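You operate a simulated robot arm through the tools that you are given. There is no shell and no other tool. Be economical: measure what you need, move in short steps, check, and stop when the job is done.

You are at the controls of a simulated robot arm. One attempt, no reset.

JOB
Press a dowel 10 mm deep into the glued blue block.
Fine: set the depth dial for it; grey slide back out and the block into the wooden tray; no more glue; the white switch and the other blocks end as they began.

It is judged by the outcome, as a careful person would: the job done as asked, and still so three seconds after it is handed in. It fails if anything else is knocked over, pushed out of place, dropped, spilled or broken.

ROBOT AND FRAMES
A 6-joint arm with a two-finger parallel gripper, fixed in place. Base frame: the origin is at the foot of the arm, x ahead of it, y to its left, z up; the work surface is at about z = 88. Lengths are in cm, angles in degrees, forces in N, time in s.
With the tool pointing down near the work surface it reaches from about 24 to 64 cm from the base axis. Its first joint turns from -66.0 to 66.0 degrees. Payload 2.7 kg.
The tool frame sits at the grasp point between the pads (the TCP): z along the fingers, y along the line on which they close. The tips reach 2.3 cm beyond it. The gripper opens to 9.4 cm. The fingers are 3.8 cm wide and 1 cm thick; the gripper's body (5.4 by 9.6 cm) begins 3.9 cm behind the TCP.
Orientation is told as [roll, pitch, yaw] about the base's x, y, z axes, in that order, counted from this pose: with the fingers straight down and closing along the base's y, the tool's x points along the base's -x, its y along +y and its z along -z.

CONTROLS
- The arm moves only by the tool drive_tool. Its argument "plan" is a list of rows, each an object (a shift or turn left out is 0, a gripper value left out holds the last) with "xyz": the shift along the base's x, y, z in units of 40 mm (1.0 is 40 mm), a list of three; "turn": the turn, a rotation vector about the base's x, y, z in units of 5 degrees (1.0 is 5 degrees), a list of three. In form: [{"xyz": [x, y, z], "turn": [wx, wy, wz]}, ...]. A call has 1 to 20 rows; each row shifts and turns the commanded pose from where the row before left it. "jaw" is the finger opening in cm, from 0 to 9.4, set as the call begins (left out, the last holds). A call with a number of a shift or a turn outside -1 to 1 is refused whole. Each row takes 0.2 s and may step no farther than 5 cm and 8.6 degrees from the row before; otherwise, or with a gripper value out of range, the whole call is refused. Where a pose cannot be reached the arm comes as near as it can. A force on the tool above 40 N (or 10 N above the force at the start of the call, whichever is more), or a blocked arm, ends the call early, and 0.2 s more pass. The fingers move at their own pace (about 4.5 cm/s each) and stop on an object; they squeeze with about 40 N. The grip force told is the motor's: it shows also when the fingers shut on nothing. Time passes only in rows, and 0.2 s behind the last, so rows that do not move let the fingers close. The reply holds the time, the measured pose of the TCP, the force on the tool along the base axes, the opening and the grip force, in the units named above and with some noise.
- Cameras (640 x 400 px; columns grow to the right, rows downward): "scene" is fixed at [8.67, -43.75, 141.11]; the picture's right is [0.67, -0.74, 0.00], its down [-0.36, -0.33, -0.87] and it looks along [0.65, 0.59, -0.49] (base axes); focal length 248 px, centre (320, 200). "wrist" rides on the gripper at [-3.9, 0, -4.4] in the tool frame; the picture's right is [0.00, -1.00, 0.00], its down [0.97, 0.00, -0.24] and it looks along [0.24, 0.00, 0.97] (tool axes); focal length 218 px, centre (320, 200).
- snapshot(camera): a new picture of that camera. No time passes.
- measure_at(camera, pixels): there is no depth. For up to 12 entries [column, row, z] of the newest picture of that camera ("zoom" is the newest enlarged one), the place [x, y] in the base frame at which the ray of that pixel passes the height z, good to about 0.2 cm. No time passes.
- inspect(camera, box): a new picture of the part [left, top, right, bottom] of that camera's present view, enlarged. No time passes.
- sign_off(): hands the job in; it is judged then, once.

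Work in short steps. Measure before you move; look again where a grasp or a placing could have gone wrong, and mend it. You have 80 turns and 34 pictures in all, those below and enlarged ones among them. Open the gripper and draw the arm clear of the work before you hand the job in, unless the task says otherwise; then end with one line.

The tools are called after "Request:" as name(argument=value, ...) on one line, values as JSON. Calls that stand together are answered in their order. drive_tool: Moves the arm, as the interface text tells. Its arguments: {"type":"object","properties":{"plan":{"type":"array"},"jaw":{"type":"number"}},"required":["plan"]} The other tools are called the same way: snapshot (camera) takes a picture; measure_at (camera, pixels) gives the place at which the rays of pixels pass given heights; inspect (camera, box) takes an enlarged picture of a part of a camera's view; sign_off () hands the job in.

At the start:

```text
time: 0.0
tcp_pos: [29.32, 2.35, 132.41]
tool_rot: [0.0, -0.1, 0.0]
force: [-0.4, 0.7, -0.1]
opening: 9.39
grasp_force: 0.1
```

scene: 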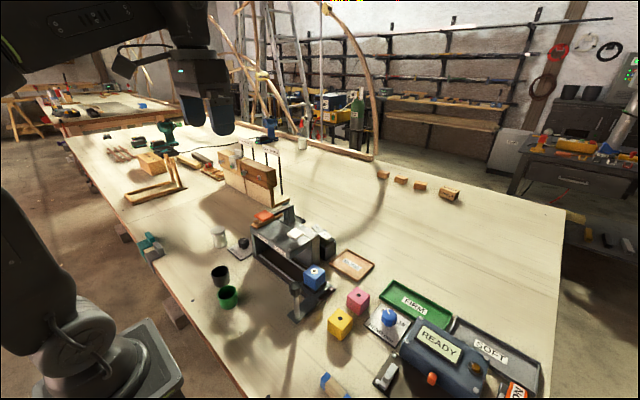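
wrist: 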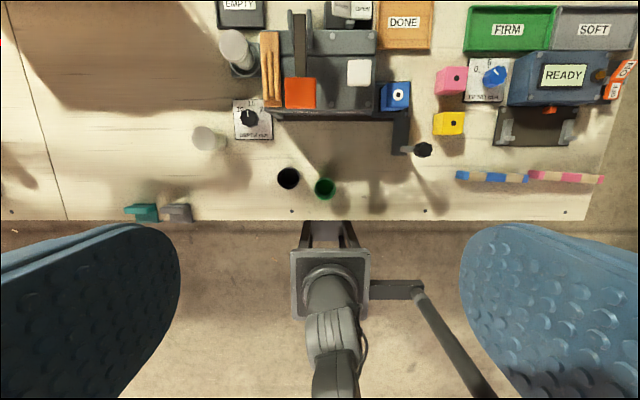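

The wrist view shows a machine (cols 260-440, rows 10-160) with dials, trays and blocks. I enlarge the regions to read labels.

Request:
inspect(camera="wrist", box=[210, 0, 450, 150])

Request:
inspect(camera="wrist", box=[400, 0, 640, 150])

Request:
inspect(camera="scene", box=[190, 190, 400, 340])

```text
2.67 times, centred on (330, 75) of wrist
```

zoom: 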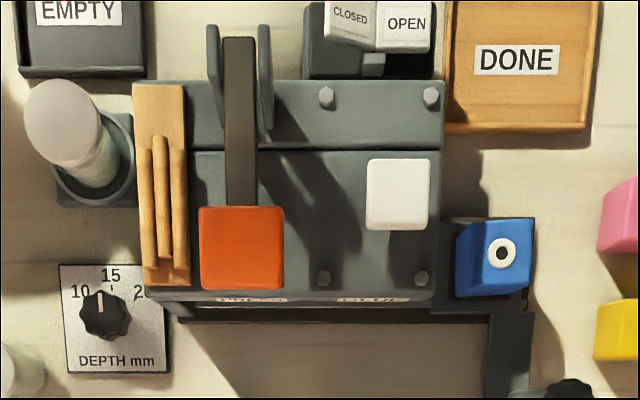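

```text
2.67 times, centred on (520, 75) of wrist
```

zoom: 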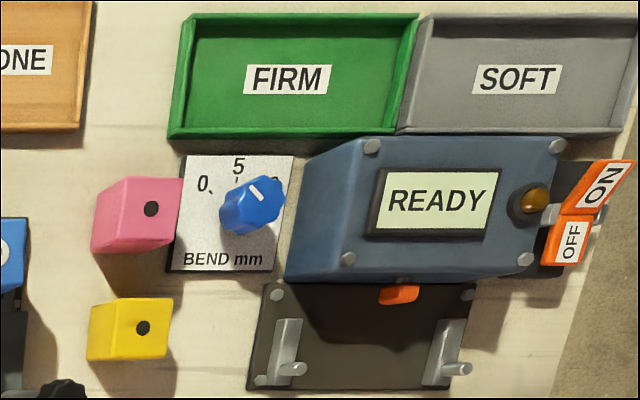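

```text
2.67 times, centred on (295, 265) of scene
```

zoom: 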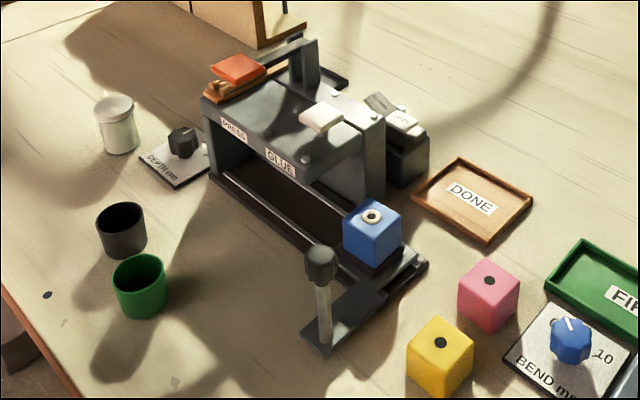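

The slide with the blue block stands out to the right of the machine (knob at wrist 423,149); orange lever = PRESS, white pad = GLUE, and a CLOSED/OPEN rocker behind. I move forward at this height for a better view.

Request:
drive_tool(plan=[{"xyz": [0.9, -0.4, 0]}, {"xyz": [0.9, -0.4, 0]}, {"xyz": [0.9, -0.4, 0]}, {"xyz": [0.9, -0.4, 0]}, {"xyz": [0, 0, 0]}])

Request:
snapshot(camera="wrist")

```text
time: 1.2
tcp_pos: [43.52, -4.04, 132.15]
tool_rot: [0.1, -0.2, 0.0]
force: [-0.7, -0.3, 0.1]
opening: 9.4
grasp_force: 0.0
out of reach, approached as far as the arm can: row 4
```

```text
28 pictures are left
```

wrist: 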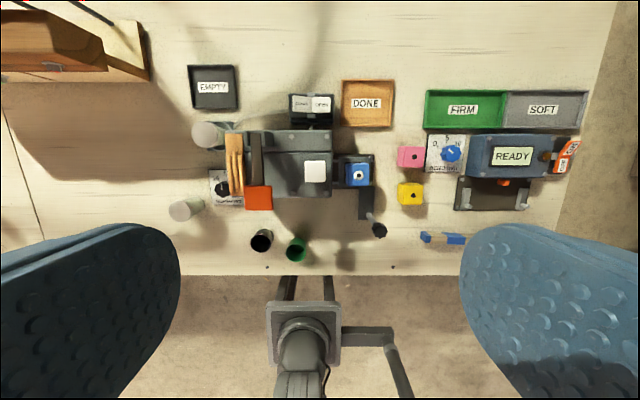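

The whole station is now in view (cols 180-400, rows 60-260). I enlarge it and measure key points.

Request:
inspect(camera="wrist", box=[170, 55, 410, 205])

Request:
inspect(camera="scene", box=[240, 200, 344, 265])

Request:
measure_at(camera="wrist", pixels=[[358, 174, 92], [358, 174, 95], [379, 231, 95], [379, 231, 99], [222, 189, 90], [258, 197, 104], [315, 172, 103], [366, 103, 88.5], [311, 103, 95], [335, 188, 88], [373, 188, 88], [373, 155, 88]])

```text
2.67 times, centred on (290, 130) of wrist
```

zoom: 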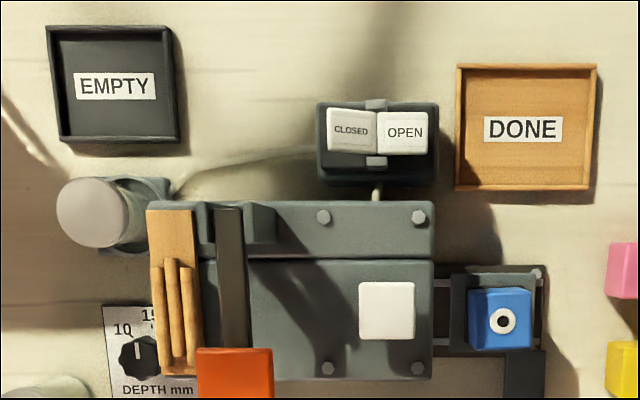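

```text
6.15 times, centred on (292, 232) of scene
```

zoom: 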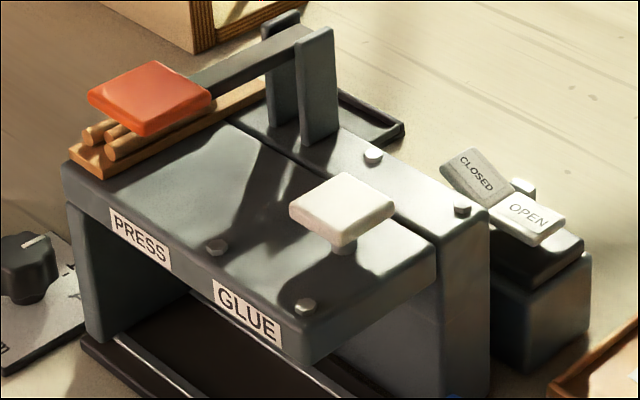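

```text
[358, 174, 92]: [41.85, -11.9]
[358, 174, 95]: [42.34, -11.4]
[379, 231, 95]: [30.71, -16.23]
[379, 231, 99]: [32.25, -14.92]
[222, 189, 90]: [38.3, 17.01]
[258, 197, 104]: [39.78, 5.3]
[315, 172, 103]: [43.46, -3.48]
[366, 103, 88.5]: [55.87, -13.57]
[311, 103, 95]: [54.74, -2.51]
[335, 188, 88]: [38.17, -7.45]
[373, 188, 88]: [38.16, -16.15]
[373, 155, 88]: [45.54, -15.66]
```

OPEN side of the rocker is pressed down. Next I go over the depth dial (about 38,17) to look at it closely, staying above the machine.

Request:
drive_tool(plan=[{"xyz": [-0.34, 0.9, -0.5]}, {"xyz": [-0.34, 0.9, -0.5]}, {"xyz": [-0.34, 0.9, -0.5]}, {"xyz": [-0.34, 0.9, -0.5]}, {"xyz": [0, 0.8, -0.7]}, {"xyz": [0, 0.8, -0.7]}, {"xyz": [0, 0, -0.9]}, {"xyz": [0, 0, -0.9]}, {}])

Request:
snapshot(camera="wrist")

```text
time: 3.2
tcp_pos: [38.13, 16.74, 111.53]
tool_rot: [-0.1, 0.1, 0.0]
force: [-1.0, 0.1, -0.4]
opening: 9.43
grasp_force: 0.1
```

```text
25 pictures are left
```

wrist: 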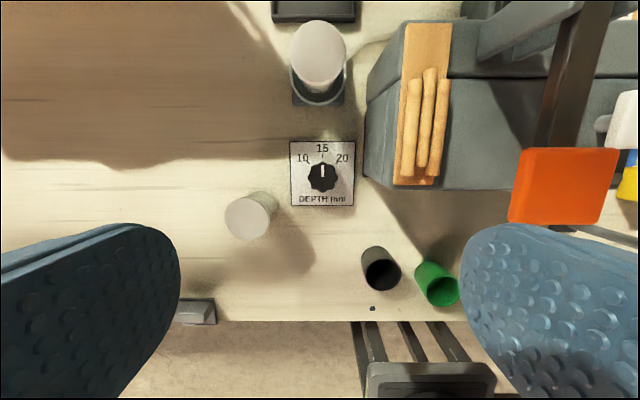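

The dial points at 15 with 10 up-left (302,158). I zoom in for tick angle and measure the clearances.

Request:
inspect(camera="wrist", box=[282, 135, 362, 215])

Request:
measure_at(camera="wrist", pixels=[[322, 178, 90], [310, 178, 90], [335, 178, 90], [366, 180, 88], [366, 100, 98], [394, 185, 100], [440, 185, 100], [318, 50, 97], [290, 60, 97], [252, 217, 93], [292, 205, 88.5], [355, 140, 88.5]])

```text
5.00 times, centred on (322, 175) of wrist
```

zoom: 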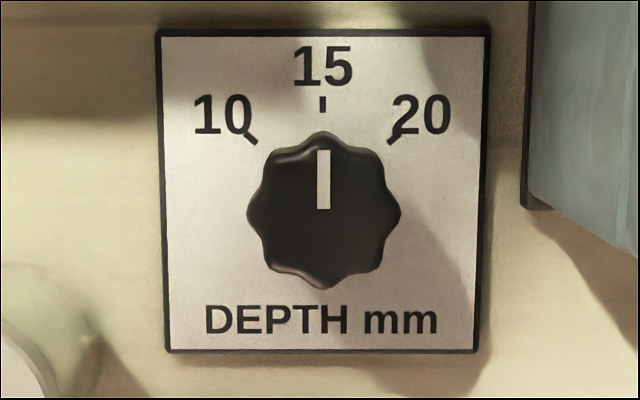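

```text
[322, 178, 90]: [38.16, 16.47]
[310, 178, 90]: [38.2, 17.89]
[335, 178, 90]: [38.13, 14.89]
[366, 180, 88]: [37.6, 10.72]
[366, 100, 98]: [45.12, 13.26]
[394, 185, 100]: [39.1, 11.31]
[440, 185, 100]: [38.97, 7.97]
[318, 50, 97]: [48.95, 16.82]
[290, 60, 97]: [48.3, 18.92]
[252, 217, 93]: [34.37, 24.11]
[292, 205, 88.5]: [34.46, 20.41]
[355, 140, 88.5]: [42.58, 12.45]
```

Knob centre (38.2,16.5), radius ~1.5, the 10 tick ~52° counter-clockwise; machine wall at y≈12.3 limits body swing. I yaw so the fingers close along x (77°→103°, gripped twice), starting now above.

Request:
drive_tool(plan=[{"xyz": [0, -0.05, 0], "turn": [0, 0, 1]}, {"turn": [0, 0, 1]}, {"turn": [0, 0, 1]}, {"turn": [0, 0, 1]}, {"turn": [0, 0, 1]}, {"turn": [0, 0, 1]}, {"turn": [0, 0, 1]}, {"turn": [0, 0, 1]}, {"turn": [0, 0, 1]}, {"turn": [0, 0, 1]}, {"turn": [0, 0, 1]}, {"turn": [0, 0, 1]}, {"turn": [0, 0, 1]}, {"turn": [0, 0, 1]}, {"turn": [0, 0, 1]}, {"turn": [0, 0, 0.4]}, {"xyz": [0, 0, -1]}, {"xyz": [0, 0, -1]}, {"xyz": [0, 0, -0.8]}, {}], jaw=5)

Request:
snapshot(camera="wrist")

Request:
measure_at(camera="wrist", pixels=[[320, 200, 90.5]])

```text
time: 7.4
tcp_pos: [37.88, 16.63, 100.12]
tool_rot: [0.0, -0.2, 76.9]
force: [0.4, -0.5, 0.1]
opening: 4.99
grasp_force: 0.1
```

```text
23 pictures are left
```

wrist: 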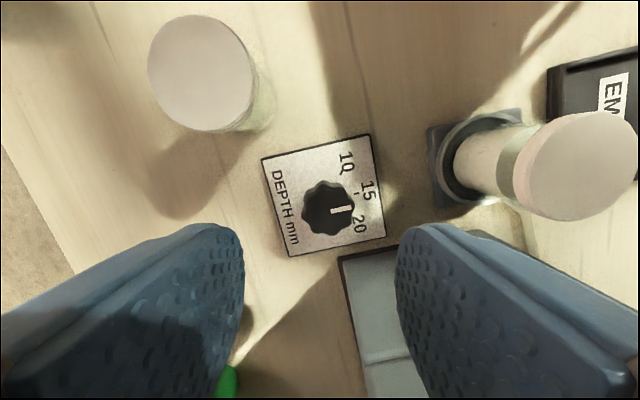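

```text
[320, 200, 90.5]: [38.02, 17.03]
```

Knob appears at (328,208). I measure its centre and nearby obstacles at likely heights.

Request:
measure_at(camera="wrist", pixels=[[328, 208, 90], [328, 208, 91], [330, 182, 90], [327, 236, 90], [340, 258, 88], [340, 258, 98], [395, 245, 98], [430, 127, 90], [467, 207, 90], [525, 165, 100]])

```text
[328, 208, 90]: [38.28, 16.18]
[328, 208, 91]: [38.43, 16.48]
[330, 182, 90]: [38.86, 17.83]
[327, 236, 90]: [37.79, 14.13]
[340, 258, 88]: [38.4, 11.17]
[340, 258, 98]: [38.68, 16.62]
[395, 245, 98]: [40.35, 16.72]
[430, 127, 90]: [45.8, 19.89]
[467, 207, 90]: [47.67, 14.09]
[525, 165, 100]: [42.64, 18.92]
```

Knob at about (38.35,16.3). I descend so the tips sit just above the dial plate.

Request:
drive_tool(plan=[{"xyz": [0.12, -0.07, 0]}, {"xyz": [0, 0, -0.7]}, {"xyz": [0, 0, -0.7]}, {"xyz": [0, 0, -0.68]}, {}])

Request:
inspect(camera="scene", box=[180, 200, 284, 265])

```text
time: 8.6
tcp_pos: [38.49, 16.39, 91.78]
tool_rot: [0.0, -0.1, 77.0]
force: [0.0, -0.7, 0.1]
opening: 5.0
grasp_force: 0.0
```

```text
6.15 times, centred on (232, 232) of scene
```

zoom: 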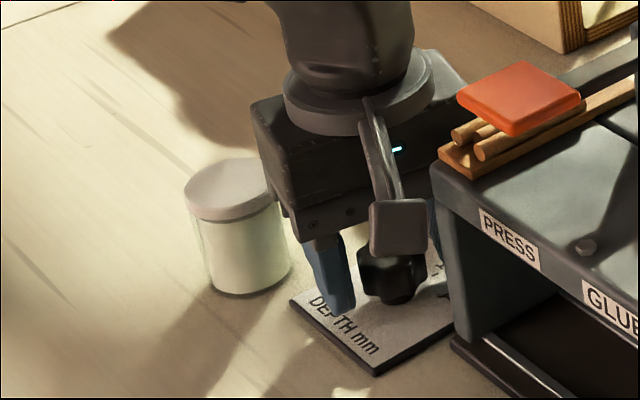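

The knob lies between the fingers with no contact. I close on it.

Request:
drive_tool(plan=[{}, {}, {}], jaw=0)

```text
time: 9.4
tcp_pos: [38.42, 16.4, 91.59]
tool_rot: [0.2, 0.1, 77.0]
force: [-3.7, 2.0, -2.2]
opening: 3.24
grasp_force: 44.1
```

Gripped at 3.24 cm. I turn +26° in place.

Request:
drive_tool(plan=[{"turn": [0, 0, 0.9]}, {"turn": [0, 0, 0.9]}, {"turn": [0, 0, 0.9]}, {"turn": [0, 0, 0.9]}, {"turn": [0, 0, 0.9]}, {"turn": [0, 0, 0.7]}, {}])

```text
time: 10.9
tcp_pos: [38.51, 16.39, 91.83]
tool_rot: [-0.1, -0.7, 93.3]
force: [-8.2, 1.8, 4.4]
opening: 3.24
grasp_force: 45.0
stopped in row 7: the arm was blocked; the commanded pose is now the measured one
```

Blocked at 93.3°. I release and look at the dial.

Request:
drive_tool(plan=[{}, {}, {"xyz": [0, 0, 0.7]}, {"xyz": [0, 0, 0.7]}, {"xyz": [0, 0, 0.7]}, {}], jaw=5)

Request:
snapshot(camera="wrist")

```text
time: 11.9
tcp_pos: [38.46, 16.43, 95.25]
tool_rot: [0.4, -0.7, 94.1]
force: [2.4, 0.7, -14.9]
opening: 5.0
grasp_force: 0.1
stopped in row 4: the force on the tool passed its limit (the readings are from after the stop); the commanded pose is now the measured one
```

```text
21 pictures are left
```

wrist: 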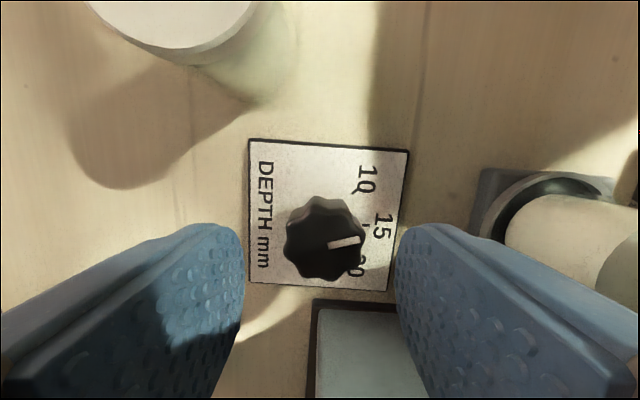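

Dial turned only ~12°, and the lift met a downward force; something may be catching. I check the scene view.

Request:
inspect(camera="scene", box=[170, 150, 330, 250])

```text
4.00 times, centred on (250, 200) of scene
```

zoom: 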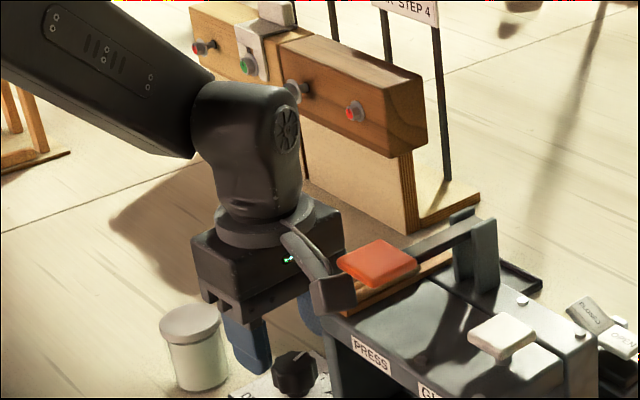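

A bracket on the tool's +x side points toward the machine and met the press pad. I back off in +y, then rise, and check nothing moved.

Request:
drive_tool(plan=[{"xyz": [0, 0, -0.1]}, {"xyz": [0, 0.4, 0]}, {"xyz": [0, 0.5, 0]}, {"xyz": [0, 0, 0.8]}, {"xyz": [0, 0, 0.9]}, {"xyz": [0, 0, 0.9]}, {"xyz": [0, 0, 0.9]}, {}])

Request:
inspect(camera="scene", box=[200, 190, 344, 280])

```text
time: 13.7
tcp_pos: [38.42, 20.09, 108.88]
tool_rot: [0.4, -0.9, 94.2]
force: [-0.2, 0.5, -0.4]
opening: 5.0
grasp_force: 0.1
```

```text
4.44 times, centred on (272, 235) of scene
```

zoom: 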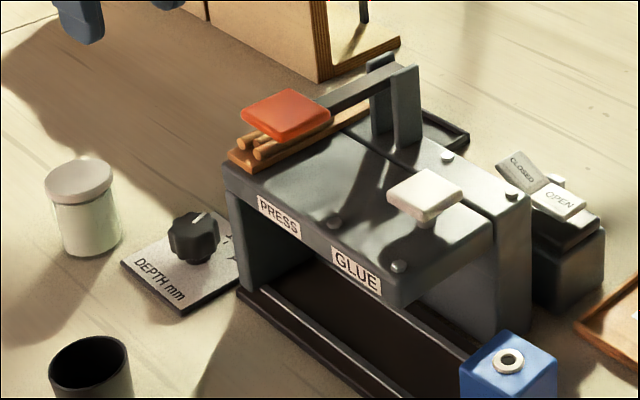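

Everything appears in place; the knob sits ~12° toward 10. I will approach with the bracket facing away from the machine: yaw about -115°. First rotate back at height.

Request:
drive_tool(plan=[{"xyz": [0, 0, 0.5], "turn": [0, 0, -1]}, {"turn": [0, 0, -1]}, {"turn": [0, 0, -1]}, {"turn": [0, 0, -1]}, {"turn": [0, 0, -1]}, {"turn": [0, 0, -1]}, {"turn": [0, 0, -1]}, {"turn": [0, 0, -1]}, {"turn": [0, 0, -1]}, {"turn": [0, 0, -1]}, {"turn": [0, 0, -1]}, {"turn": [0, 0, -1]}, {"turn": [0, 0, -1]}, {"turn": [0, 0, -1]}, {"turn": [0, 0, -1]}, {"turn": [0, 0, -1]}, {"turn": [0, 0, -1]}, {"turn": [0, 0, -1]}, {"turn": [0, 0, -1]}, {"turn": [0, 0, -1]}])

Request:
drive_tool(plan=[{"turn": [0, 0, -1]}, {"turn": [0, 0, -1]}, {"turn": [0, 0, -1]}, {"turn": [0, 0, -1]}, {"turn": [0, 0, -1]}, {"turn": [0, 0, -1]}, {"turn": [0, 0, -1]}, {"turn": [0, 0, -1]}, {"turn": [0, 0, -1]}, {"turn": [0, 0, -1]}, {"turn": [0, 0, -1]}, {"turn": [0, 0, -1]}, {"turn": [0, 0, -1]}, {"turn": [0, 0, -1]}, {"turn": [0, 0, -1]}, {"turn": [0, 0, -1]}, {"turn": [0, 0, -1]}, {"turn": [0, 0, -1]}, {"turn": [0, 0, -1]}, {"turn": [0, 0, -1]}])

```text
time: 17.9
tcp_pos: [38.45, 20.04, 111.09]
tool_rot: [0.3, -0.8, -6.0]
force: [0.8, -0.4, -0.5]
opening: 5.0
grasp_force: 0.1
```

```text
time: 22.1
tcp_pos: [38.47, 20.06, 110.96]
tool_rot: [0.4, -0.8, -106.0]
force: [-0.1, 0.6, -0.3]
opening: 4.99
grasp_force: 0.1
```

Yaw -106° reached. I continue to -115°, centre above the knob and lower to a safe height for a look.

Request:
drive_tool(plan=[{"turn": [-0.08, 0.16, -0.9]}, {"turn": [0, 0, -0.9], "xyz": [0, -0.5, -0.5]}, {"xyz": [0, -0.41, -0.7]}, {"xyz": [0, 0, -0.7]}, {"xyz": [0, 0, -0.7]}, {}])

Request:
snapshot(camera="scene")

Request:
snapshot(camera="wrist")

```text
time: 23.5
tcp_pos: [38.47, 16.51, 100.45]
tool_rot: [-0.4, -1.5, -115.0]
force: [0.6, -0.6, -0.1]
opening: 5.02
grasp_force: 0.0
```

```text
18 pictures are left
```

scene: 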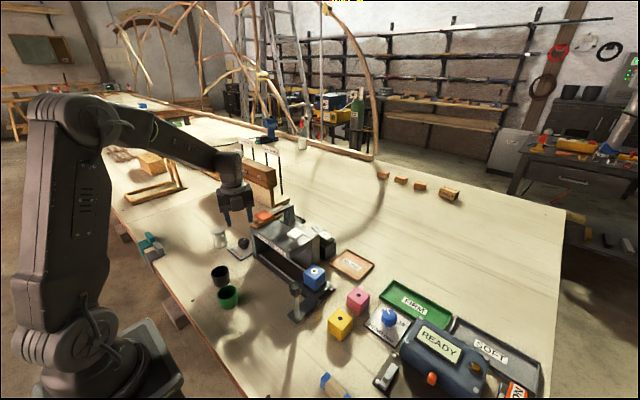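

```text
17 pictures are left
```

wrist: 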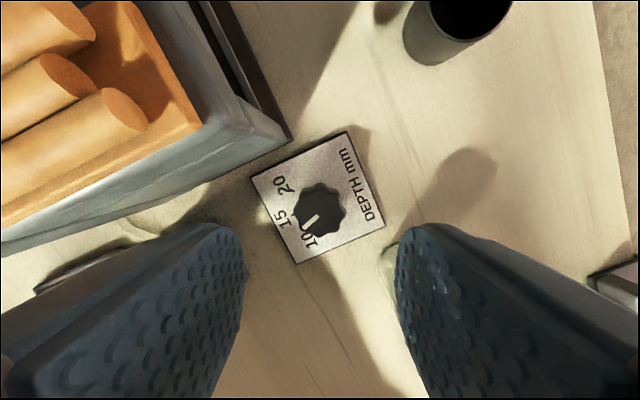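

Clear of the machine; pointer lies between 15 and 10. I correct the slight tilt and descend onto the knob.

Request:
drive_tool(plan=[{"xyz": [-0.02, -0.03, 0], "turn": [0.24, -0.2, 0]}, {"xyz": [0, 0, -0.7]}, {"xyz": [0, 0, -0.7]}, {"xyz": [0, 0, -0.74]}, {}])

Request:
drive_tool(plan=[{}, {}, {}], jaw=0)

Request:
drive_tool(plan=[{"turn": [0, 0, 0.8]}, {"turn": [0, 0, 0.8]}, {"turn": [0, 0, 0.8]}, {"turn": [0, 0, 0.8]}, {"turn": [0, 0, 0.8]}, {}])

```text
time: 24.7
tcp_pos: [38.26, 16.38, 91.84]
tool_rot: [0.0, 0.1, -114.9]
force: [0.0, 1.0, 0.6]
opening: 4.99
grasp_force: 0.0
```

```text
time: 25.5
tcp_pos: [38.52, 16.35, 92.07]
tool_rot: [0.1, 0.1, -114.8]
force: [11.8, -4.1, -6.6]
opening: 3.23
grasp_force: 45.4
```

```text
time: 26.5
tcp_pos: [38.1, 16.35, 91.97]
tool_rot: [-0.1, 0.6, -103.0]
force: [-19.2, -0.5, 2.1]
opening: 4.01
grasp_force: 44.6
stopped in row 4: the force on the tool passed its limit (the readings are from after the stop); the commanded pose is now the measured one
```

The grip opened to 4.0 and stopped; I release, rise and look.

Request:
drive_tool(plan=[{}, {}, {"xyz": [0, 0, 0.7]}, {"xyz": [0, 0, 0.7]}, {"xyz": [0, 0, 0.7]}, {}], jaw=5.5)

Request:
snapshot(camera="wrist")

```text
time: 27.9
tcp_pos: [38.03, 16.27, 100.43]
tool_rot: [-0.3, 0.3, -101.9]
force: [0.1, -0.3, -0.7]
opening: 5.49
grasp_force: 0.1
```

```text
16 pictures are left
```

wrist: 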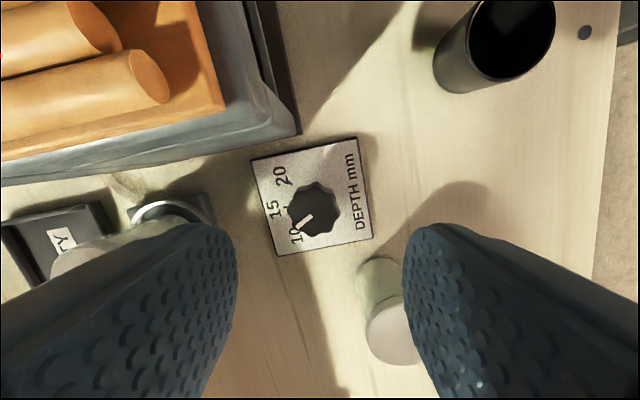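

I zoom on the dial to read the pointer.

Request:
inspect(camera="wrist", box=[250, 130, 410, 330])

Request:
measure_at(camera="wrist", pixels=[[313, 209, 90.5], [313, 209, 91.5], [395, 330, 94], [395, 330, 93], [365, 270, 88]])

```text
2.00 times, centred on (330, 230) of wrist
```

zoom: 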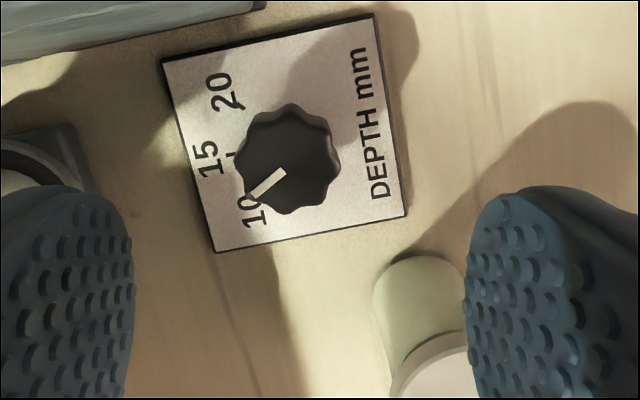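

```text
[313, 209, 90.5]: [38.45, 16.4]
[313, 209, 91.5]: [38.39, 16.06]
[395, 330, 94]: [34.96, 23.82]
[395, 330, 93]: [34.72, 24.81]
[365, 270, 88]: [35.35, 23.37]
```

Pointer is ~25° toward 10, about halfway. I regrip centred at (38.45,16.38) from -115° and turn more slowly.

Request:
drive_tool(plan=[{"turn": [0, 0, -1]}, {"turn": [0, 0, -1]}, {"turn": [0, 0, -0.6], "xyz": [0.1, 0.02, 0]}, {"xyz": [0, 0, -0.7]}, {"xyz": [0, 0, -0.7]}, {"xyz": [0, 0, -0.76]}, {}])

Request:
drive_tool(plan=[{}, {}, {}], jaw=0)

Request:
drive_tool(plan=[{"turn": [0, 0, 0.4]}, {"turn": [0, 0, 0.4]}, {"turn": [0, 0, 0.4]}, {"turn": [0, 0, 0.4]}, {}])

```text
time: 29.5
tcp_pos: [38.32, 16.28, 91.76]
tool_rot: [-0.3, 0.3, -114.9]
force: [-0.6, 0.9, -0.8]
opening: 5.51
grasp_force: 0.0
```

```text
time: 30.3
tcp_pos: [38.48, 16.25, 91.81]
tool_rot: [-0.3, 0.1, -114.9]
force: [5.4, -1.5, -5.8]
opening: 3.23
grasp_force: 44.8
```

```text
time: 31.5
tcp_pos: [38.54, 16.29, 91.74]
tool_rot: [-0.3, 0.3, -107.6]
force: [-10.7, -11.5, -1.6]
opening: 3.25
grasp_force: 44.7
```

Turning well slowly (7.3°). I continue in small steps, nudging to relieve the side load.

Request:
drive_tool(plan=[{"xyz": [-0.02, -0.02, 0]}, {"turn": [0, 0, 0.4]}, {"turn": [0, 0, 0.4]}, {"turn": [0, 0, 0.4]}, {"turn": [0, 0, 0.4]}, {}])

Request:
drive_tool(plan=[{"turn": [0, 0, 0.4]}, {"turn": [0, 0, 0.4]}, {}])

```text
time: 32.3
tcp_pos: [38.21, 16.3, 91.86]
tool_rot: [-0.4, 0.6, -105.1]
force: [-18.3, -0.2, 1.0]
opening: 3.68
grasp_force: 45.4
stopped in row 4: the force on the tool passed its limit (the readings are from after the stop); the commanded pose is now the measured one
```

```text
time: 32.8
tcp_pos: [38.15, 16.4, 91.86]
tool_rot: [-0.6, 0.8, -104.1]
force: [-19.6, 0.4, -0.9]
opening: 3.9
grasp_force: 45.0
stopped in row 2: the force on the tool passed its limit (the readings are from after the stop); the commanded pose is now the measured one
```

Something resists past about -107°. I release, rise and read the dial again.

Request:
drive_tool(plan=[{}, {}, {"xyz": [0, 0, 0.7]}, {"xyz": [0, 0, 0.7]}, {"xyz": [0, 0, 0.7]}, {}], jaw=5.5)

Request:
inspect(camera="wrist", box=[256, 140, 384, 270])

```text
time: 34.2
tcp_pos: [38.05, 16.25, 100.3]
tool_rot: [-0.6, 0.6, -103.2]
force: [-0.2, -0.4, 0.5]
opening: 5.52
grasp_force: 0.0
```

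```text
3.08 times, centred on (320, 205) of wrist
```

zoom: 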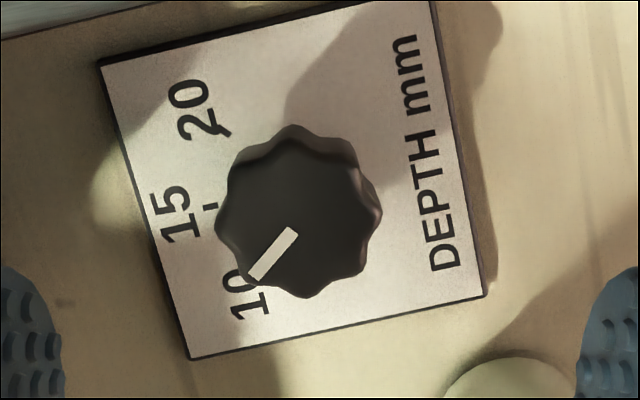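

Pointer now ~37°; about 13-15° remain, and the obstruction is at yaw ≈ -106. I regrip from -120° and turn 13°.

Request:
drive_tool(plan=[{"turn": [-0.14, -0.09, -0.8]}, {"turn": [0, 0, -0.9]}, {"turn": [0, 0, -0.9]}, {"turn": [0, 0, -0.8], "xyz": [0.08, 0.04, 0]}, {"xyz": [0, 0, -0.7]}, {"xyz": [0, 0, -0.7]}, {"xyz": [0, 0, -0.72]}, {}])

Request:
drive_tool(plan=[{}, {}, {}], jaw=0)

Request:
drive_tool(plan=[{"turn": [0, 0, 0.4]}, {"turn": [0, 0, 0.4]}, {"turn": [0, 0, 0.4]}, {"turn": [0, 0, 0.4]}, {"turn": [0, 0, 0.4]}, {"turn": [0, 0, 0.4]}, {}])

```text
time: 36.0
tcp_pos: [38.41, 16.46, 91.57]
tool_rot: [-0.1, -0.1, -120.3]
force: [0.8, -0.4, -0.4]
opening: 5.46
grasp_force: 0.2
```

```text
time: 36.8
tcp_pos: [38.4, 16.39, 91.73]
tool_rot: [0.0, 0.1, -120.2]
force: [9.9, -7.1, -6.1]
opening: 3.22
grasp_force: 45.1
```

```text
time: 38.4
tcp_pos: [38.59, 16.47, 91.57]
tool_rot: [0.0, -0.1, -108.1]
force: [16.0, -8.5, -15.3]
opening: 3.22
grasp_force: 44.7
```

Turned 12° smoothly. One more small step, then release and read.

Request:
drive_tool(plan=[{"turn": [0, 0, 0.3]}, {}])

Request:
drive_tool(plan=[{}, {}, {"xyz": [0, 0, 0.7]}, {"xyz": [0, 0, 0.7]}, {"xyz": [0, 0, 0.7]}, {}], jaw=5.5)

Request:
inspect(camera="wrist", box=[256, 140, 384, 270])

```text
time: 39.0
tcp_pos: [38.35, 16.45, 91.68]
tool_rot: [-0.1, 0.1, -107.2]
force: [6.1, -8.5, -21.0]
opening: 3.24
grasp_force: 45.0
```

```text
time: 40.4
tcp_pos: [38.43, 16.56, 100.1]
tool_rot: [0.0, 0.0, -106.7]
force: [-1.1, -0.7, 0.6]
opening: 5.5
grasp_force: 0.1
```

```text
3.08 times, centred on (320, 205) of wrist
```

zoom: 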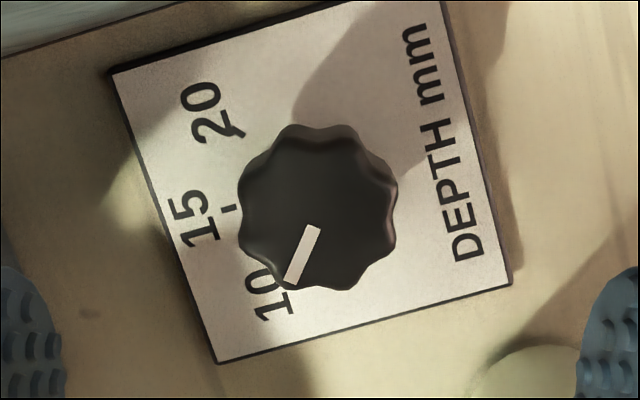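

Correcting for perspective, the pointer sits at ~50° against a tick at ~51°: dial on 10. I now rise and go to the slide handle (about 32,-15), turning back to yaw 0.

Request:
drive_tool(plan=[{"xyz": [0, 0, 1], "turn": [0, 0, 1]}, {"xyz": [0, 0, 1], "turn": [0, 0, 1]}, {"xyz": [0, 0, 1], "turn": [0, 0, 1]}, {"xyz": [-0.1, -0.4, 0.3], "turn": [0, 0, 1]}, {"xyz": [-0.1, -0.5, 0], "turn": [0, 0, 1]}, {"xyz": [-0.1, -0.5, 0], "turn": [0, 0, 1]}, {"xyz": [-0.1, -0.5, 0], "turn": [0, 0, 1]}, {"xyz": [-0.1, -0.5, 0], "turn": [0, 0, 1]}, {"xyz": [-0.1, -0.5, 0], "turn": [0, 0, 1]}, {"xyz": [-0.1, -0.5, 0], "turn": [0, 0, 1]}, {"xyz": [-0.1, -0.5, 0], "turn": [0, 0, 1]}, {"xyz": [-0.1, -0.5, 0], "turn": [0, 0, 1]}, {"xyz": [-0.1, -0.5, 0], "turn": [0, 0, 1]}, {"xyz": [-0.1, -0.5, 0], "turn": [0, 0, 1]}, {"xyz": [-0.1, -0.5, 0], "turn": [0, 0, 1]}, {"xyz": [-0.1, -0.5, 0], "turn": [0, 0, 1]}, {"xyz": [-0.1, -0.5, 0], "turn": [0, 0, 1]}, {"xyz": [0, -0.4, 0], "turn": [0, 0, 1]}, {"xyz": [0, -0.4, 0], "turn": [0, 0, 1]}, {"xyz": [0, -0.2, 0], "turn": [0, 0, 1]}])

Request:
drive_tool(plan=[{"turn": [0, 0, 1]}, {"turn": [0, 0, 0.35], "xyz": [0, 0, -0.7]}, {}])

Request:
snapshot(camera="wrist")

Request:
measure_at(camera="wrist", pixels=[[320, 200, 95]])

```text
time: 44.6
tcp_pos: [32.74, -15.16, 113.31]
tool_rot: [0.0, 0.0, -6.6]
force: [-0.4, 0.1, -0.6]
opening: 5.48
grasp_force: 0.0
```

```text
time: 45.4
tcp_pos: [32.93, -15.04, 110.52]
tool_rot: [0.1, 0.1, 0.1]
force: [-0.4, -0.1, -0.1]
opening: 5.51
grasp_force: 0.1
```

```text
12 pictures are left
```

wrist: 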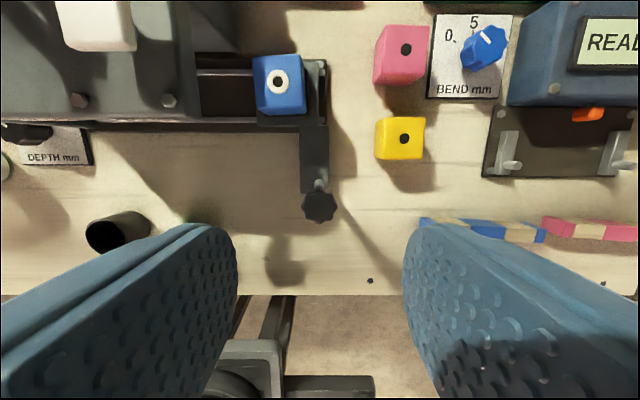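

```text
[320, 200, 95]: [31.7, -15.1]
```

Handle knob triangulates to (32.3,-14.95) with top near z 99. I descend around it and close.

Request:
drive_tool(plan=[{"xyz": [-0.14, 0.02, -0.6]}, {"xyz": [0, 0, -0.9]}, {"xyz": [0, 0, -0.9]}, {"xyz": [0, 0, -0.8]}, {}])

Request:
drive_tool(plan=[{}, {}, {}, {}], jaw=0)

```text
time: 46.6
tcp_pos: [32.17, -15.08, 97.66]
tool_rot: [0.0, 0.0, 0.1]
force: [0.3, -1.1, 0.3]
opening: 5.5
grasp_force: 0.0
```

```text
time: 47.6
tcp_pos: [32.25, -15.06, 97.72]
tool_rot: [0.0, 0.2, 0.1]
force: [0.7, 12.7, -1.4]
opening: 2.44
grasp_force: 45.1
```

Gripped (2.44 cm). I slide it along +y toward PRESS, first 12 cm.

Request:
drive_tool(plan=[{"xyz": [0, 0.2, 0]}, {"xyz": [0, 0.3, 0]}, {"xyz": [0, 0.3, 0]}, {"xyz": [0, 0.3, 0]}, {"xyz": [0, 0.3, 0]}, {"xyz": [0, 0.3, 0]}, {"xyz": [0, 0.3, 0]}, {"xyz": [0, 0.3, 0]}, {"xyz": [0, 0.3, 0]}, {"xyz": [0, 0.3, 0]}, {"xyz": [0, 0.1, 0]}, {}])

```text
time: 50.2
tcp_pos: [32.21, -2.97, 97.56]
tool_rot: [-0.1, 0.1, 0.1]
force: [-11.8, -0.4, 6.8]
opening: 2.43
grasp_force: 45.2
```

The slide follows. I go on in small steps until the end stop or ~5 cm more.

Request:
drive_tool(plan=[{"xyz": [0, 0.2, 0]}, {"xyz": [0, 0.2, 0]}, {"xyz": [0, 0.2, 0]}, {"xyz": [0, 0.2, 0]}, {"xyz": [0, 0.2, 0]}, {"xyz": [0, 0.15, 0]}, {"xyz": [0, 0.1, 0]}, {}])

Request:
snapshot(camera="scene")

```text
time: 51.9
tcp_pos: [32.31, 1.54, 97.74]
tool_rot: [-0.5, 0.3, -0.1]
force: [-3.3, -12.2, 3.5]
opening: 2.45
grasp_force: 44.8
stopped in row 8: the force on the tool passed its limit (the readings are from after the stop); the commanded pose is now the measured one
```

```text
11 pictures are left
```

scene: 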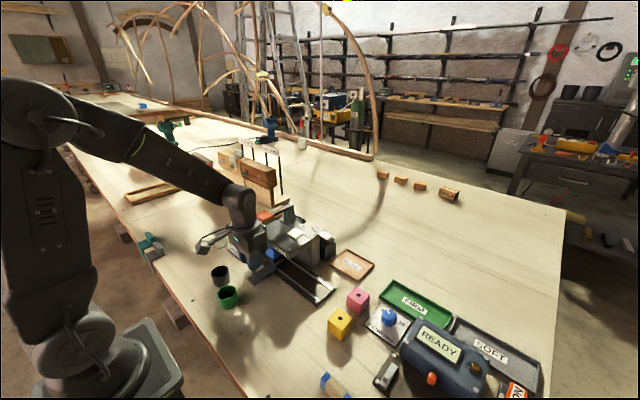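

The slide reached its stop (y 1.54), block under PRESS. I release, rise, close the fingers and move above the orange pad (triangulated 40.1, 5.0, top ≈105.5).

Request:
drive_tool(plan=[{}, {}, {"xyz": [0, 0, 0.8]}, {"xyz": [0, 0, 0.9]}, {"xyz": [0, 0, 0.9]}, {"xyz": [0, 0, 0.9]}, {}], jaw=5)

Request:
drive_tool(plan=[{"xyz": [0.65, 0.3, 0]}, {"xyz": [0.65, 0.3, 0]}, {"xyz": [0.65, 0.27, 0]}, {}, {}], jaw=0)

Request:
snapshot(camera="wrist")

```text
time: 53.5
tcp_pos: [32.19, 1.57, 111.76]
tool_rot: [-0.4, 0.2, 0.0]
force: [0.3, 0.7, 0.0]
opening: 5.01
grasp_force: 0.0
```

```text
time: 54.6
tcp_pos: [40.06, 5.01, 111.78]
tool_rot: [-0.4, 0.2, 0.0]
force: [0.1, 0.1, 0.1]
opening: 0.01
grasp_force: 40.3
```

```text
10 pictures are left
```

wrist: 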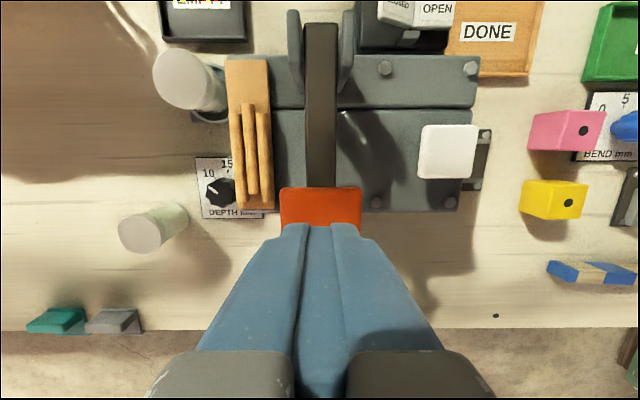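

Fingers are over the pad (321,208). I lower to contact and press steadily.

Request:
drive_tool(plan=[{"xyz": [0.1, 0, -0.5]}, {"xyz": [0, 0, -0.3]}, {"xyz": [0, 0, -0.2]}, {"xyz": [0, 0, -0.2]}, {"xyz": [0, 0, -0.2]}, {"xyz": [0, 0, -0.2]}, {"xyz": [0, 0, -0.2]}, {"xyz": [0, 0, -0.2]}, {"xyz": [0, 0, -0.2]}, {"xyz": [0, 0, -0.2]}, {"xyz": [0, 0, -0.2]}])

```text
time: 56.0
tcp_pos: [40.61, 5.09, 106.21]
tool_rot: [-0.5, -0.2, -0.1]
force: [-5.2, -0.7, 9.6]
opening: 0.0
grasp_force: 40.2
stopped in row 6: the force on the tool passed its limit (the readings are from after the stop); the commanded pose is now the measured one
```

Stopped at tip height 103.9; I look at whether the lever has moved down to its end.

Request:
inspect(camera="scene", box=[210, 180, 338, 260])

```text
5.00 times, centred on (274, 220) of scene
```

zoom: 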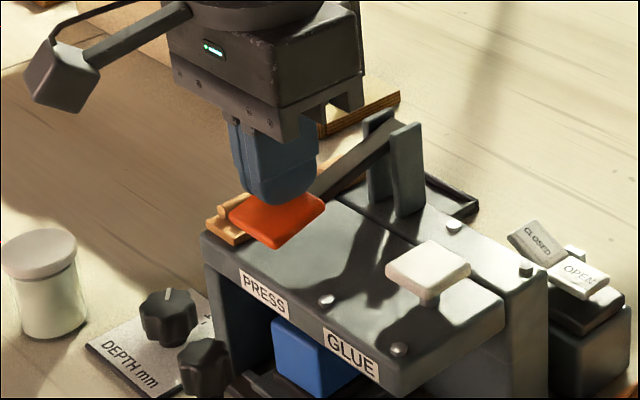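

The lever has moved partway down. I continue in finer steps to see if it is at its stop.

Request:
drive_tool(plan=[{"xyz": [0, 0, -0.06]}, {"xyz": [0, 0, -0.06]}, {"xyz": [0, 0, -0.06]}, {"xyz": [0, 0, -0.06]}, {"xyz": [0, 0, -0.06]}, {"xyz": [0, 0, -0.06]}, {"xyz": [0, 0, -0.06]}, {"xyz": [0, 0, -0.06]}, {}])

```text
time: 56.6
tcp_pos: [40.63, 5.02, 106.1]
tool_rot: [-0.3, -0.7, -0.1]
force: [-4.8, 0.2, 7.1]
opening: 0.0
grasp_force: 39.7
stopped in row 2: the force on the tool passed its limit (the readings are from after the stop); the commanded pose is now the measured one
```

It is firmly stopped. I lift off and check the lever and block.

Request:
drive_tool(plan=[{"xyz": [0, 0, 0.5]}, {"xyz": [0, 0, 0.5]}, {"xyz": [-0.4, 0, 0.5]}, {"xyz": [-0.9, -0.4, 0]}, {"xyz": [-0.8, -0.47, 0]}, {}], jaw=5.5)

Request:
inspect(camera="scene", box=[210, 195, 338, 275])

```text
time: 58.0
tcp_pos: [32.05, 1.63, 112.17]
tool_rot: [-0.2, -0.8, 0.0]
force: [0.6, 0.1, 0.6]
opening: 5.49
grasp_force: 0.2
```

```text
5.00 times, centred on (274, 235) of scene
```

zoom: 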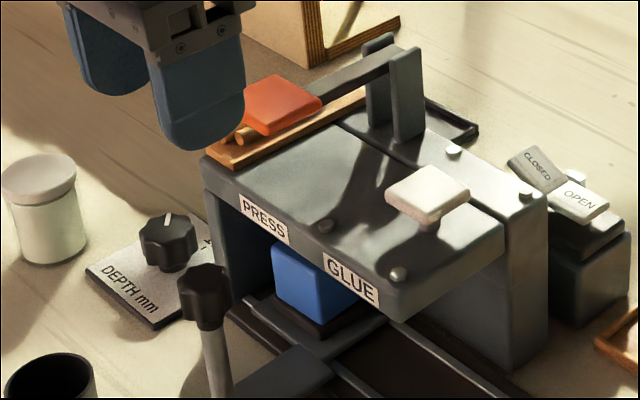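

The lever returned up. I regrip the handle (32.2,1.55) and draw the slide back out.

Request:
drive_tool(plan=[{"xyz": [0.04, -0.02, -0.9], "turn": [0, 0.15, 0]}, {"xyz": [0, 0, -0.9]}, {"xyz": [0, 0, -0.9]}, {"xyz": [0, 0, -0.9]}, {}])

Request:
drive_tool(plan=[{}, {}, {}, {}], jaw=0)

Request:
drive_tool(plan=[{"xyz": [0, -0.2, 0]}, {"xyz": [0, -0.3, 0]}, {"xyz": [0, -0.3, 0]}, {"xyz": [0, -0.3, 0]}, {"xyz": [0, -0.3, 0]}, {"xyz": [0, -0.3, 0]}, {"xyz": [0, -0.3, 0]}, {"xyz": [0, -0.3, 0]}, {"xyz": [0, -0.3, 0]}, {"xyz": [0, -0.3, 0]}, {"xyz": [0, -0.3, 0]}, {"xyz": [0, -0.3, 0]}, {"xyz": [0, -0.3, 0]}, {"xyz": [0, -0.25, 0]}, {"xyz": [0, -0.1, 0]}, {}])

```text
time: 59.2
tcp_pos: [32.31, 1.39, 97.57]
tool_rot: [-0.2, 0.2, 0.0]
force: [0.0, 0.1, -0.4]
opening: 5.51
grasp_force: 0.1
```

```text
time: 60.2
tcp_pos: [32.39, 1.35, 97.62]
tool_rot: [-0.3, 0.2, 0.1]
force: [0.1, 0.1, -3.7]
opening: 2.46
grasp_force: 45.3
```

```text
time: 63.6
tcp_pos: [32.48, -15.03, 97.67]
tool_rot: [-0.3, 0.1, 0.1]
force: [9.0, 12.3, -19.8]
opening: 2.43
grasp_force: 45.3
```

Back at y -15.03 against the outer stop. I release, rise and look at the block.

Request:
drive_tool(plan=[{}, {}, {"xyz": [0, 0, 0.8]}, {"xyz": [0, 0, 0.9]}, {"xyz": [0.4, 0.2, 0.9]}, {"xyz": [0.5, 0.3, 0.5]}, {}], jaw=6)

Request:
snapshot(camera="wrist")

Request:
inspect(camera="wrist", box=[250, 60, 378, 140])

```text
time: 65.2
tcp_pos: [36.03, -12.97, 110.19]
tool_rot: [-0.3, 0.1, -0.1]
force: [-0.6, 0.3, 1.0]
opening: 5.98
grasp_force: 0.1
```

```text
7 pictures are left
```

wrist: 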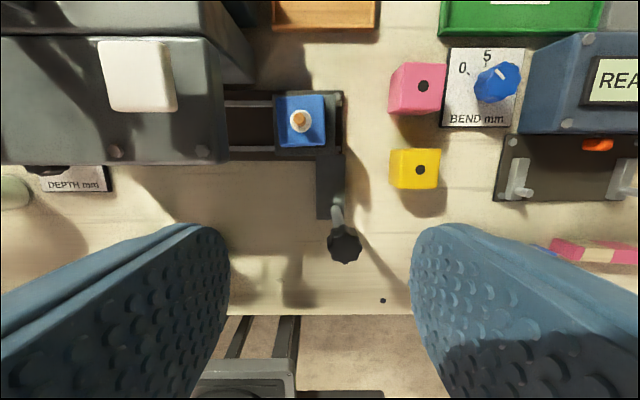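

```text
5.00 times, centred on (314, 100) of wrist
```

zoom: 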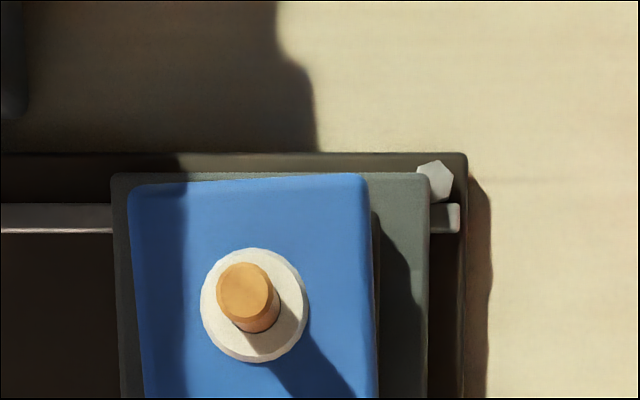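

The dowel stands in the glued hole (299,120). I measure the block top (z≈94), the tray and neighbours.

Request:
measure_at(camera="wrist", pixels=[[278, 98, 94.2], [324, 96, 94.2], [279, 147, 94.2], [325, 147, 94.2], [222, 165, 96], [272, 27, 89], [377, 27, 89], [252, 80, 99], [230, 125, 99]])

```text
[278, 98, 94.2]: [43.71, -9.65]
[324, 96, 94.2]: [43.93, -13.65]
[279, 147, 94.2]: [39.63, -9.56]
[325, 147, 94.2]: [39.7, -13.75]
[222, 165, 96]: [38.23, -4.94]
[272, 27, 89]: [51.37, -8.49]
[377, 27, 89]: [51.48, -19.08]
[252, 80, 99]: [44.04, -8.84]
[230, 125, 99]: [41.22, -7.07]
```

Block centre (41.75,-11.65), ~4.1 cm wide, top ≈94.2; machine wall at y≈-7. I turn to yaw 90 so the fingers close along x, above the block.

Request:
drive_tool(plan=[{"xyz": [0.3, 0.1, 0], "turn": [0, 0, 1]}, {"xyz": [0.4, 0.1, 0], "turn": [0, 0, 1]}, {"xyz": [0.4, 0.1, 0], "turn": [0, 0, 1]}, {"xyz": [0.33, 0.03, 0], "turn": [0, 0, 1]}, {"turn": [0, 0, 1]}, {"turn": [0, 0, 1]}, {"turn": [0, 0, 1]}, {"turn": [0, 0, 1]}, {"turn": [0, 0, 1]}, {"turn": [0, 0, 1]}, {"turn": [0, 0, 1]}, {"turn": [0, 0, 1]}, {"turn": [0, 0, 1]}, {"turn": [0, 0, 1]}, {"turn": [0, 0, 1]}, {"turn": [0, 0, 1]}, {"turn": [0, 0, 1]}, {"turn": [0, 0, 1]}, {"xyz": [0, 0, -0.9]}, {}])

Request:
snapshot(camera="wrist")

```text
time: 69.4
tcp_pos: [41.76, -11.73, 106.51]
tool_rot: [-0.3, 0.1, 90.0]
force: [0.8, 0.3, -0.4]
opening: 6.01
grasp_force: 0.1
```

```text
5 pictures are left
```

wrist: 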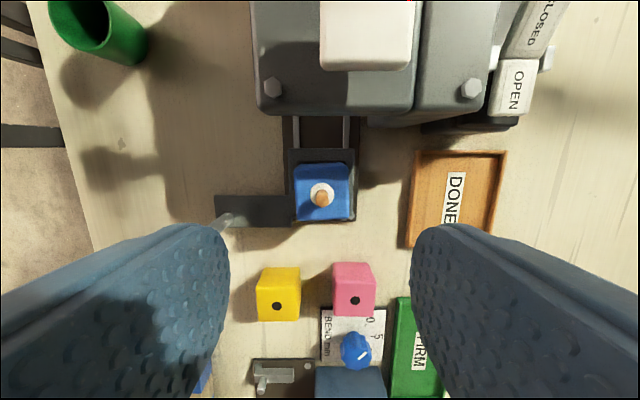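

Block top shows at (321,191), tray corners around (417,150),(507,150),(408,247). I measure them.

Request:
measure_at(camera="wrist", pixels=[[296, 165, 94.2], [349, 163, 94.2], [298, 220, 94.2], [351, 219, 94.2], [322, 193, 94.2], [321, 202, 97], [417, 152, 89], [507, 152, 89], [408, 247, 89], [270, 90, 99]])

```text
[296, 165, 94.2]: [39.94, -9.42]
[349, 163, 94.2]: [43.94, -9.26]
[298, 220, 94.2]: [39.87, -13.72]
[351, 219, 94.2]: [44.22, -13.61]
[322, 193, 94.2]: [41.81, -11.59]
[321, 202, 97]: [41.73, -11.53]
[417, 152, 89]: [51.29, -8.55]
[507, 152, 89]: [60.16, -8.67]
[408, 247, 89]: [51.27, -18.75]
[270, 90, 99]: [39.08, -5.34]
```

Dowel top ≈ z 97, so TCP 94.3 leaves palm clearance. I descend and close.

Request:
drive_tool(plan=[{"xyz": [0.03, 0.02, -0.8]}, {"xyz": [0, 0, -0.8]}, {"xyz": [0, 0, -0.8]}, {"xyz": [0, 0, -0.64]}, {}])

Request:
drive_tool(plan=[{}, {}, {}, {}], jaw=0)

```text
time: 70.6
tcp_pos: [41.73, -11.7, 94.34]
tool_rot: [-0.3, 0.0, 90.0]
force: [0.5, -0.8, -0.1]
opening: 6.01
grasp_force: 0.2
```

```text
time: 71.6
tcp_pos: [41.79, -11.78, 94.42]
tool_rot: [-0.3, 0.1, 90.1]
force: [-0.6, 1.4, -0.1]
opening: 4.11
grasp_force: 39.8
```

Gripped at 4.11 cm. I lift slowly and carry it over the tray centre (55.7,-13.7).

Request:
drive_tool(plan=[{"xyz": [0, 0, 0.3]}, {"xyz": [0, 0, 0.5]}, {"xyz": [0, 0, 0.6]}, {"xyz": [0, 0, 0.6]}, {"xyz": [0.5, -0.07, 0]}, {"xyz": [0.5, -0.07, 0]}, {"xyz": [0.5, -0.07, 0]}, {"xyz": [0.5, -0.07, 0]}, {"xyz": [0.5, -0.07, 0]}, {"xyz": [0.5, -0.07, 0]}, {"xyz": [0.48, -0.06, 0]}, {}])

Request:
snapshot(camera="scene")

```text
time: 74.2
tcp_pos: [55.78, -13.54, 102.39]
tool_rot: [-0.4, 0.0, 90.0]
force: [-0.8, 0.3, -0.5]
opening: 4.13
grasp_force: 40.1
```

```text
4 pictures are left
```

scene: 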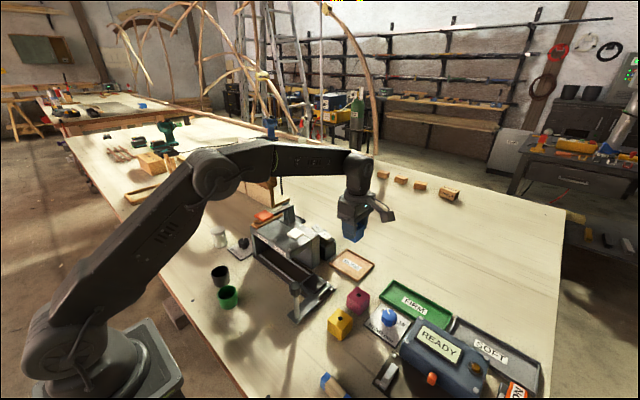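

The block is held over the tray. I lower it until it touches (expected TCP ≈ 93).

Request:
drive_tool(plan=[{"xyz": [0, 0, -0.6]}, {"xyz": [0, 0, -0.6]}, {"xyz": [0, 0, -0.5]}, {"xyz": [0, 0, -0.3]}, {"xyz": [0, 0, -0.1]}, {"xyz": [0, 0, -0.1]}, {}])

```text
time: 75.8
tcp_pos: [55.75, -13.54, 93.45]
tool_rot: [-0.3, 0.1, 90.0]
force: [-0.5, -0.9, -1.1]
opening: 4.12
grasp_force: 40.2
```

No contact yet; I continue in 1-2 mm steps.

Request:
drive_tool(plan=[{"xyz": [0, 0, -0.05]}, {"xyz": [0, 0, -0.05]}, {"xyz": [0, 0, -0.05]}, {}])

```text
time: 76.8
tcp_pos: [55.76, -13.62, 93.05]
tool_rot: [-0.2, 0.1, 90.0]
force: [-0.8, 0.6, -0.5]
opening: 4.08
grasp_force: 40.0
```

Request:
drive_tool(plan=[{"xyz": [0, 0, -0.04]}, {"xyz": [0, 0, -0.04]}, {"xyz": [0, 0, -0.04]}, {"xyz": [0, 0, -0.04]}, {}])

```text
time: 78.0
tcp_pos: [55.67, -13.65, 92.26]
tool_rot: [-0.3, 0.1, 90.0]
force: [-0.5, 0.3, -1.1]
opening: 4.11
grasp_force: 40.1
```

Still free at 92.26; I keep lowering in small steps, watching the force.

Request:
drive_tool(plan=[{"xyz": [0, 0, -0.03]}, {"xyz": [0, 0, -0.03]}, {"xyz": [0, 0, -0.03]}, {}])

```text
time: 79.0
tcp_pos: [55.77, -13.64, 92.14]
tool_rot: [-0.4, 0.1, 89.9]
force: [-4.0, 3.0, 11.2]
opening: 4.12
grasp_force: 39.8
```

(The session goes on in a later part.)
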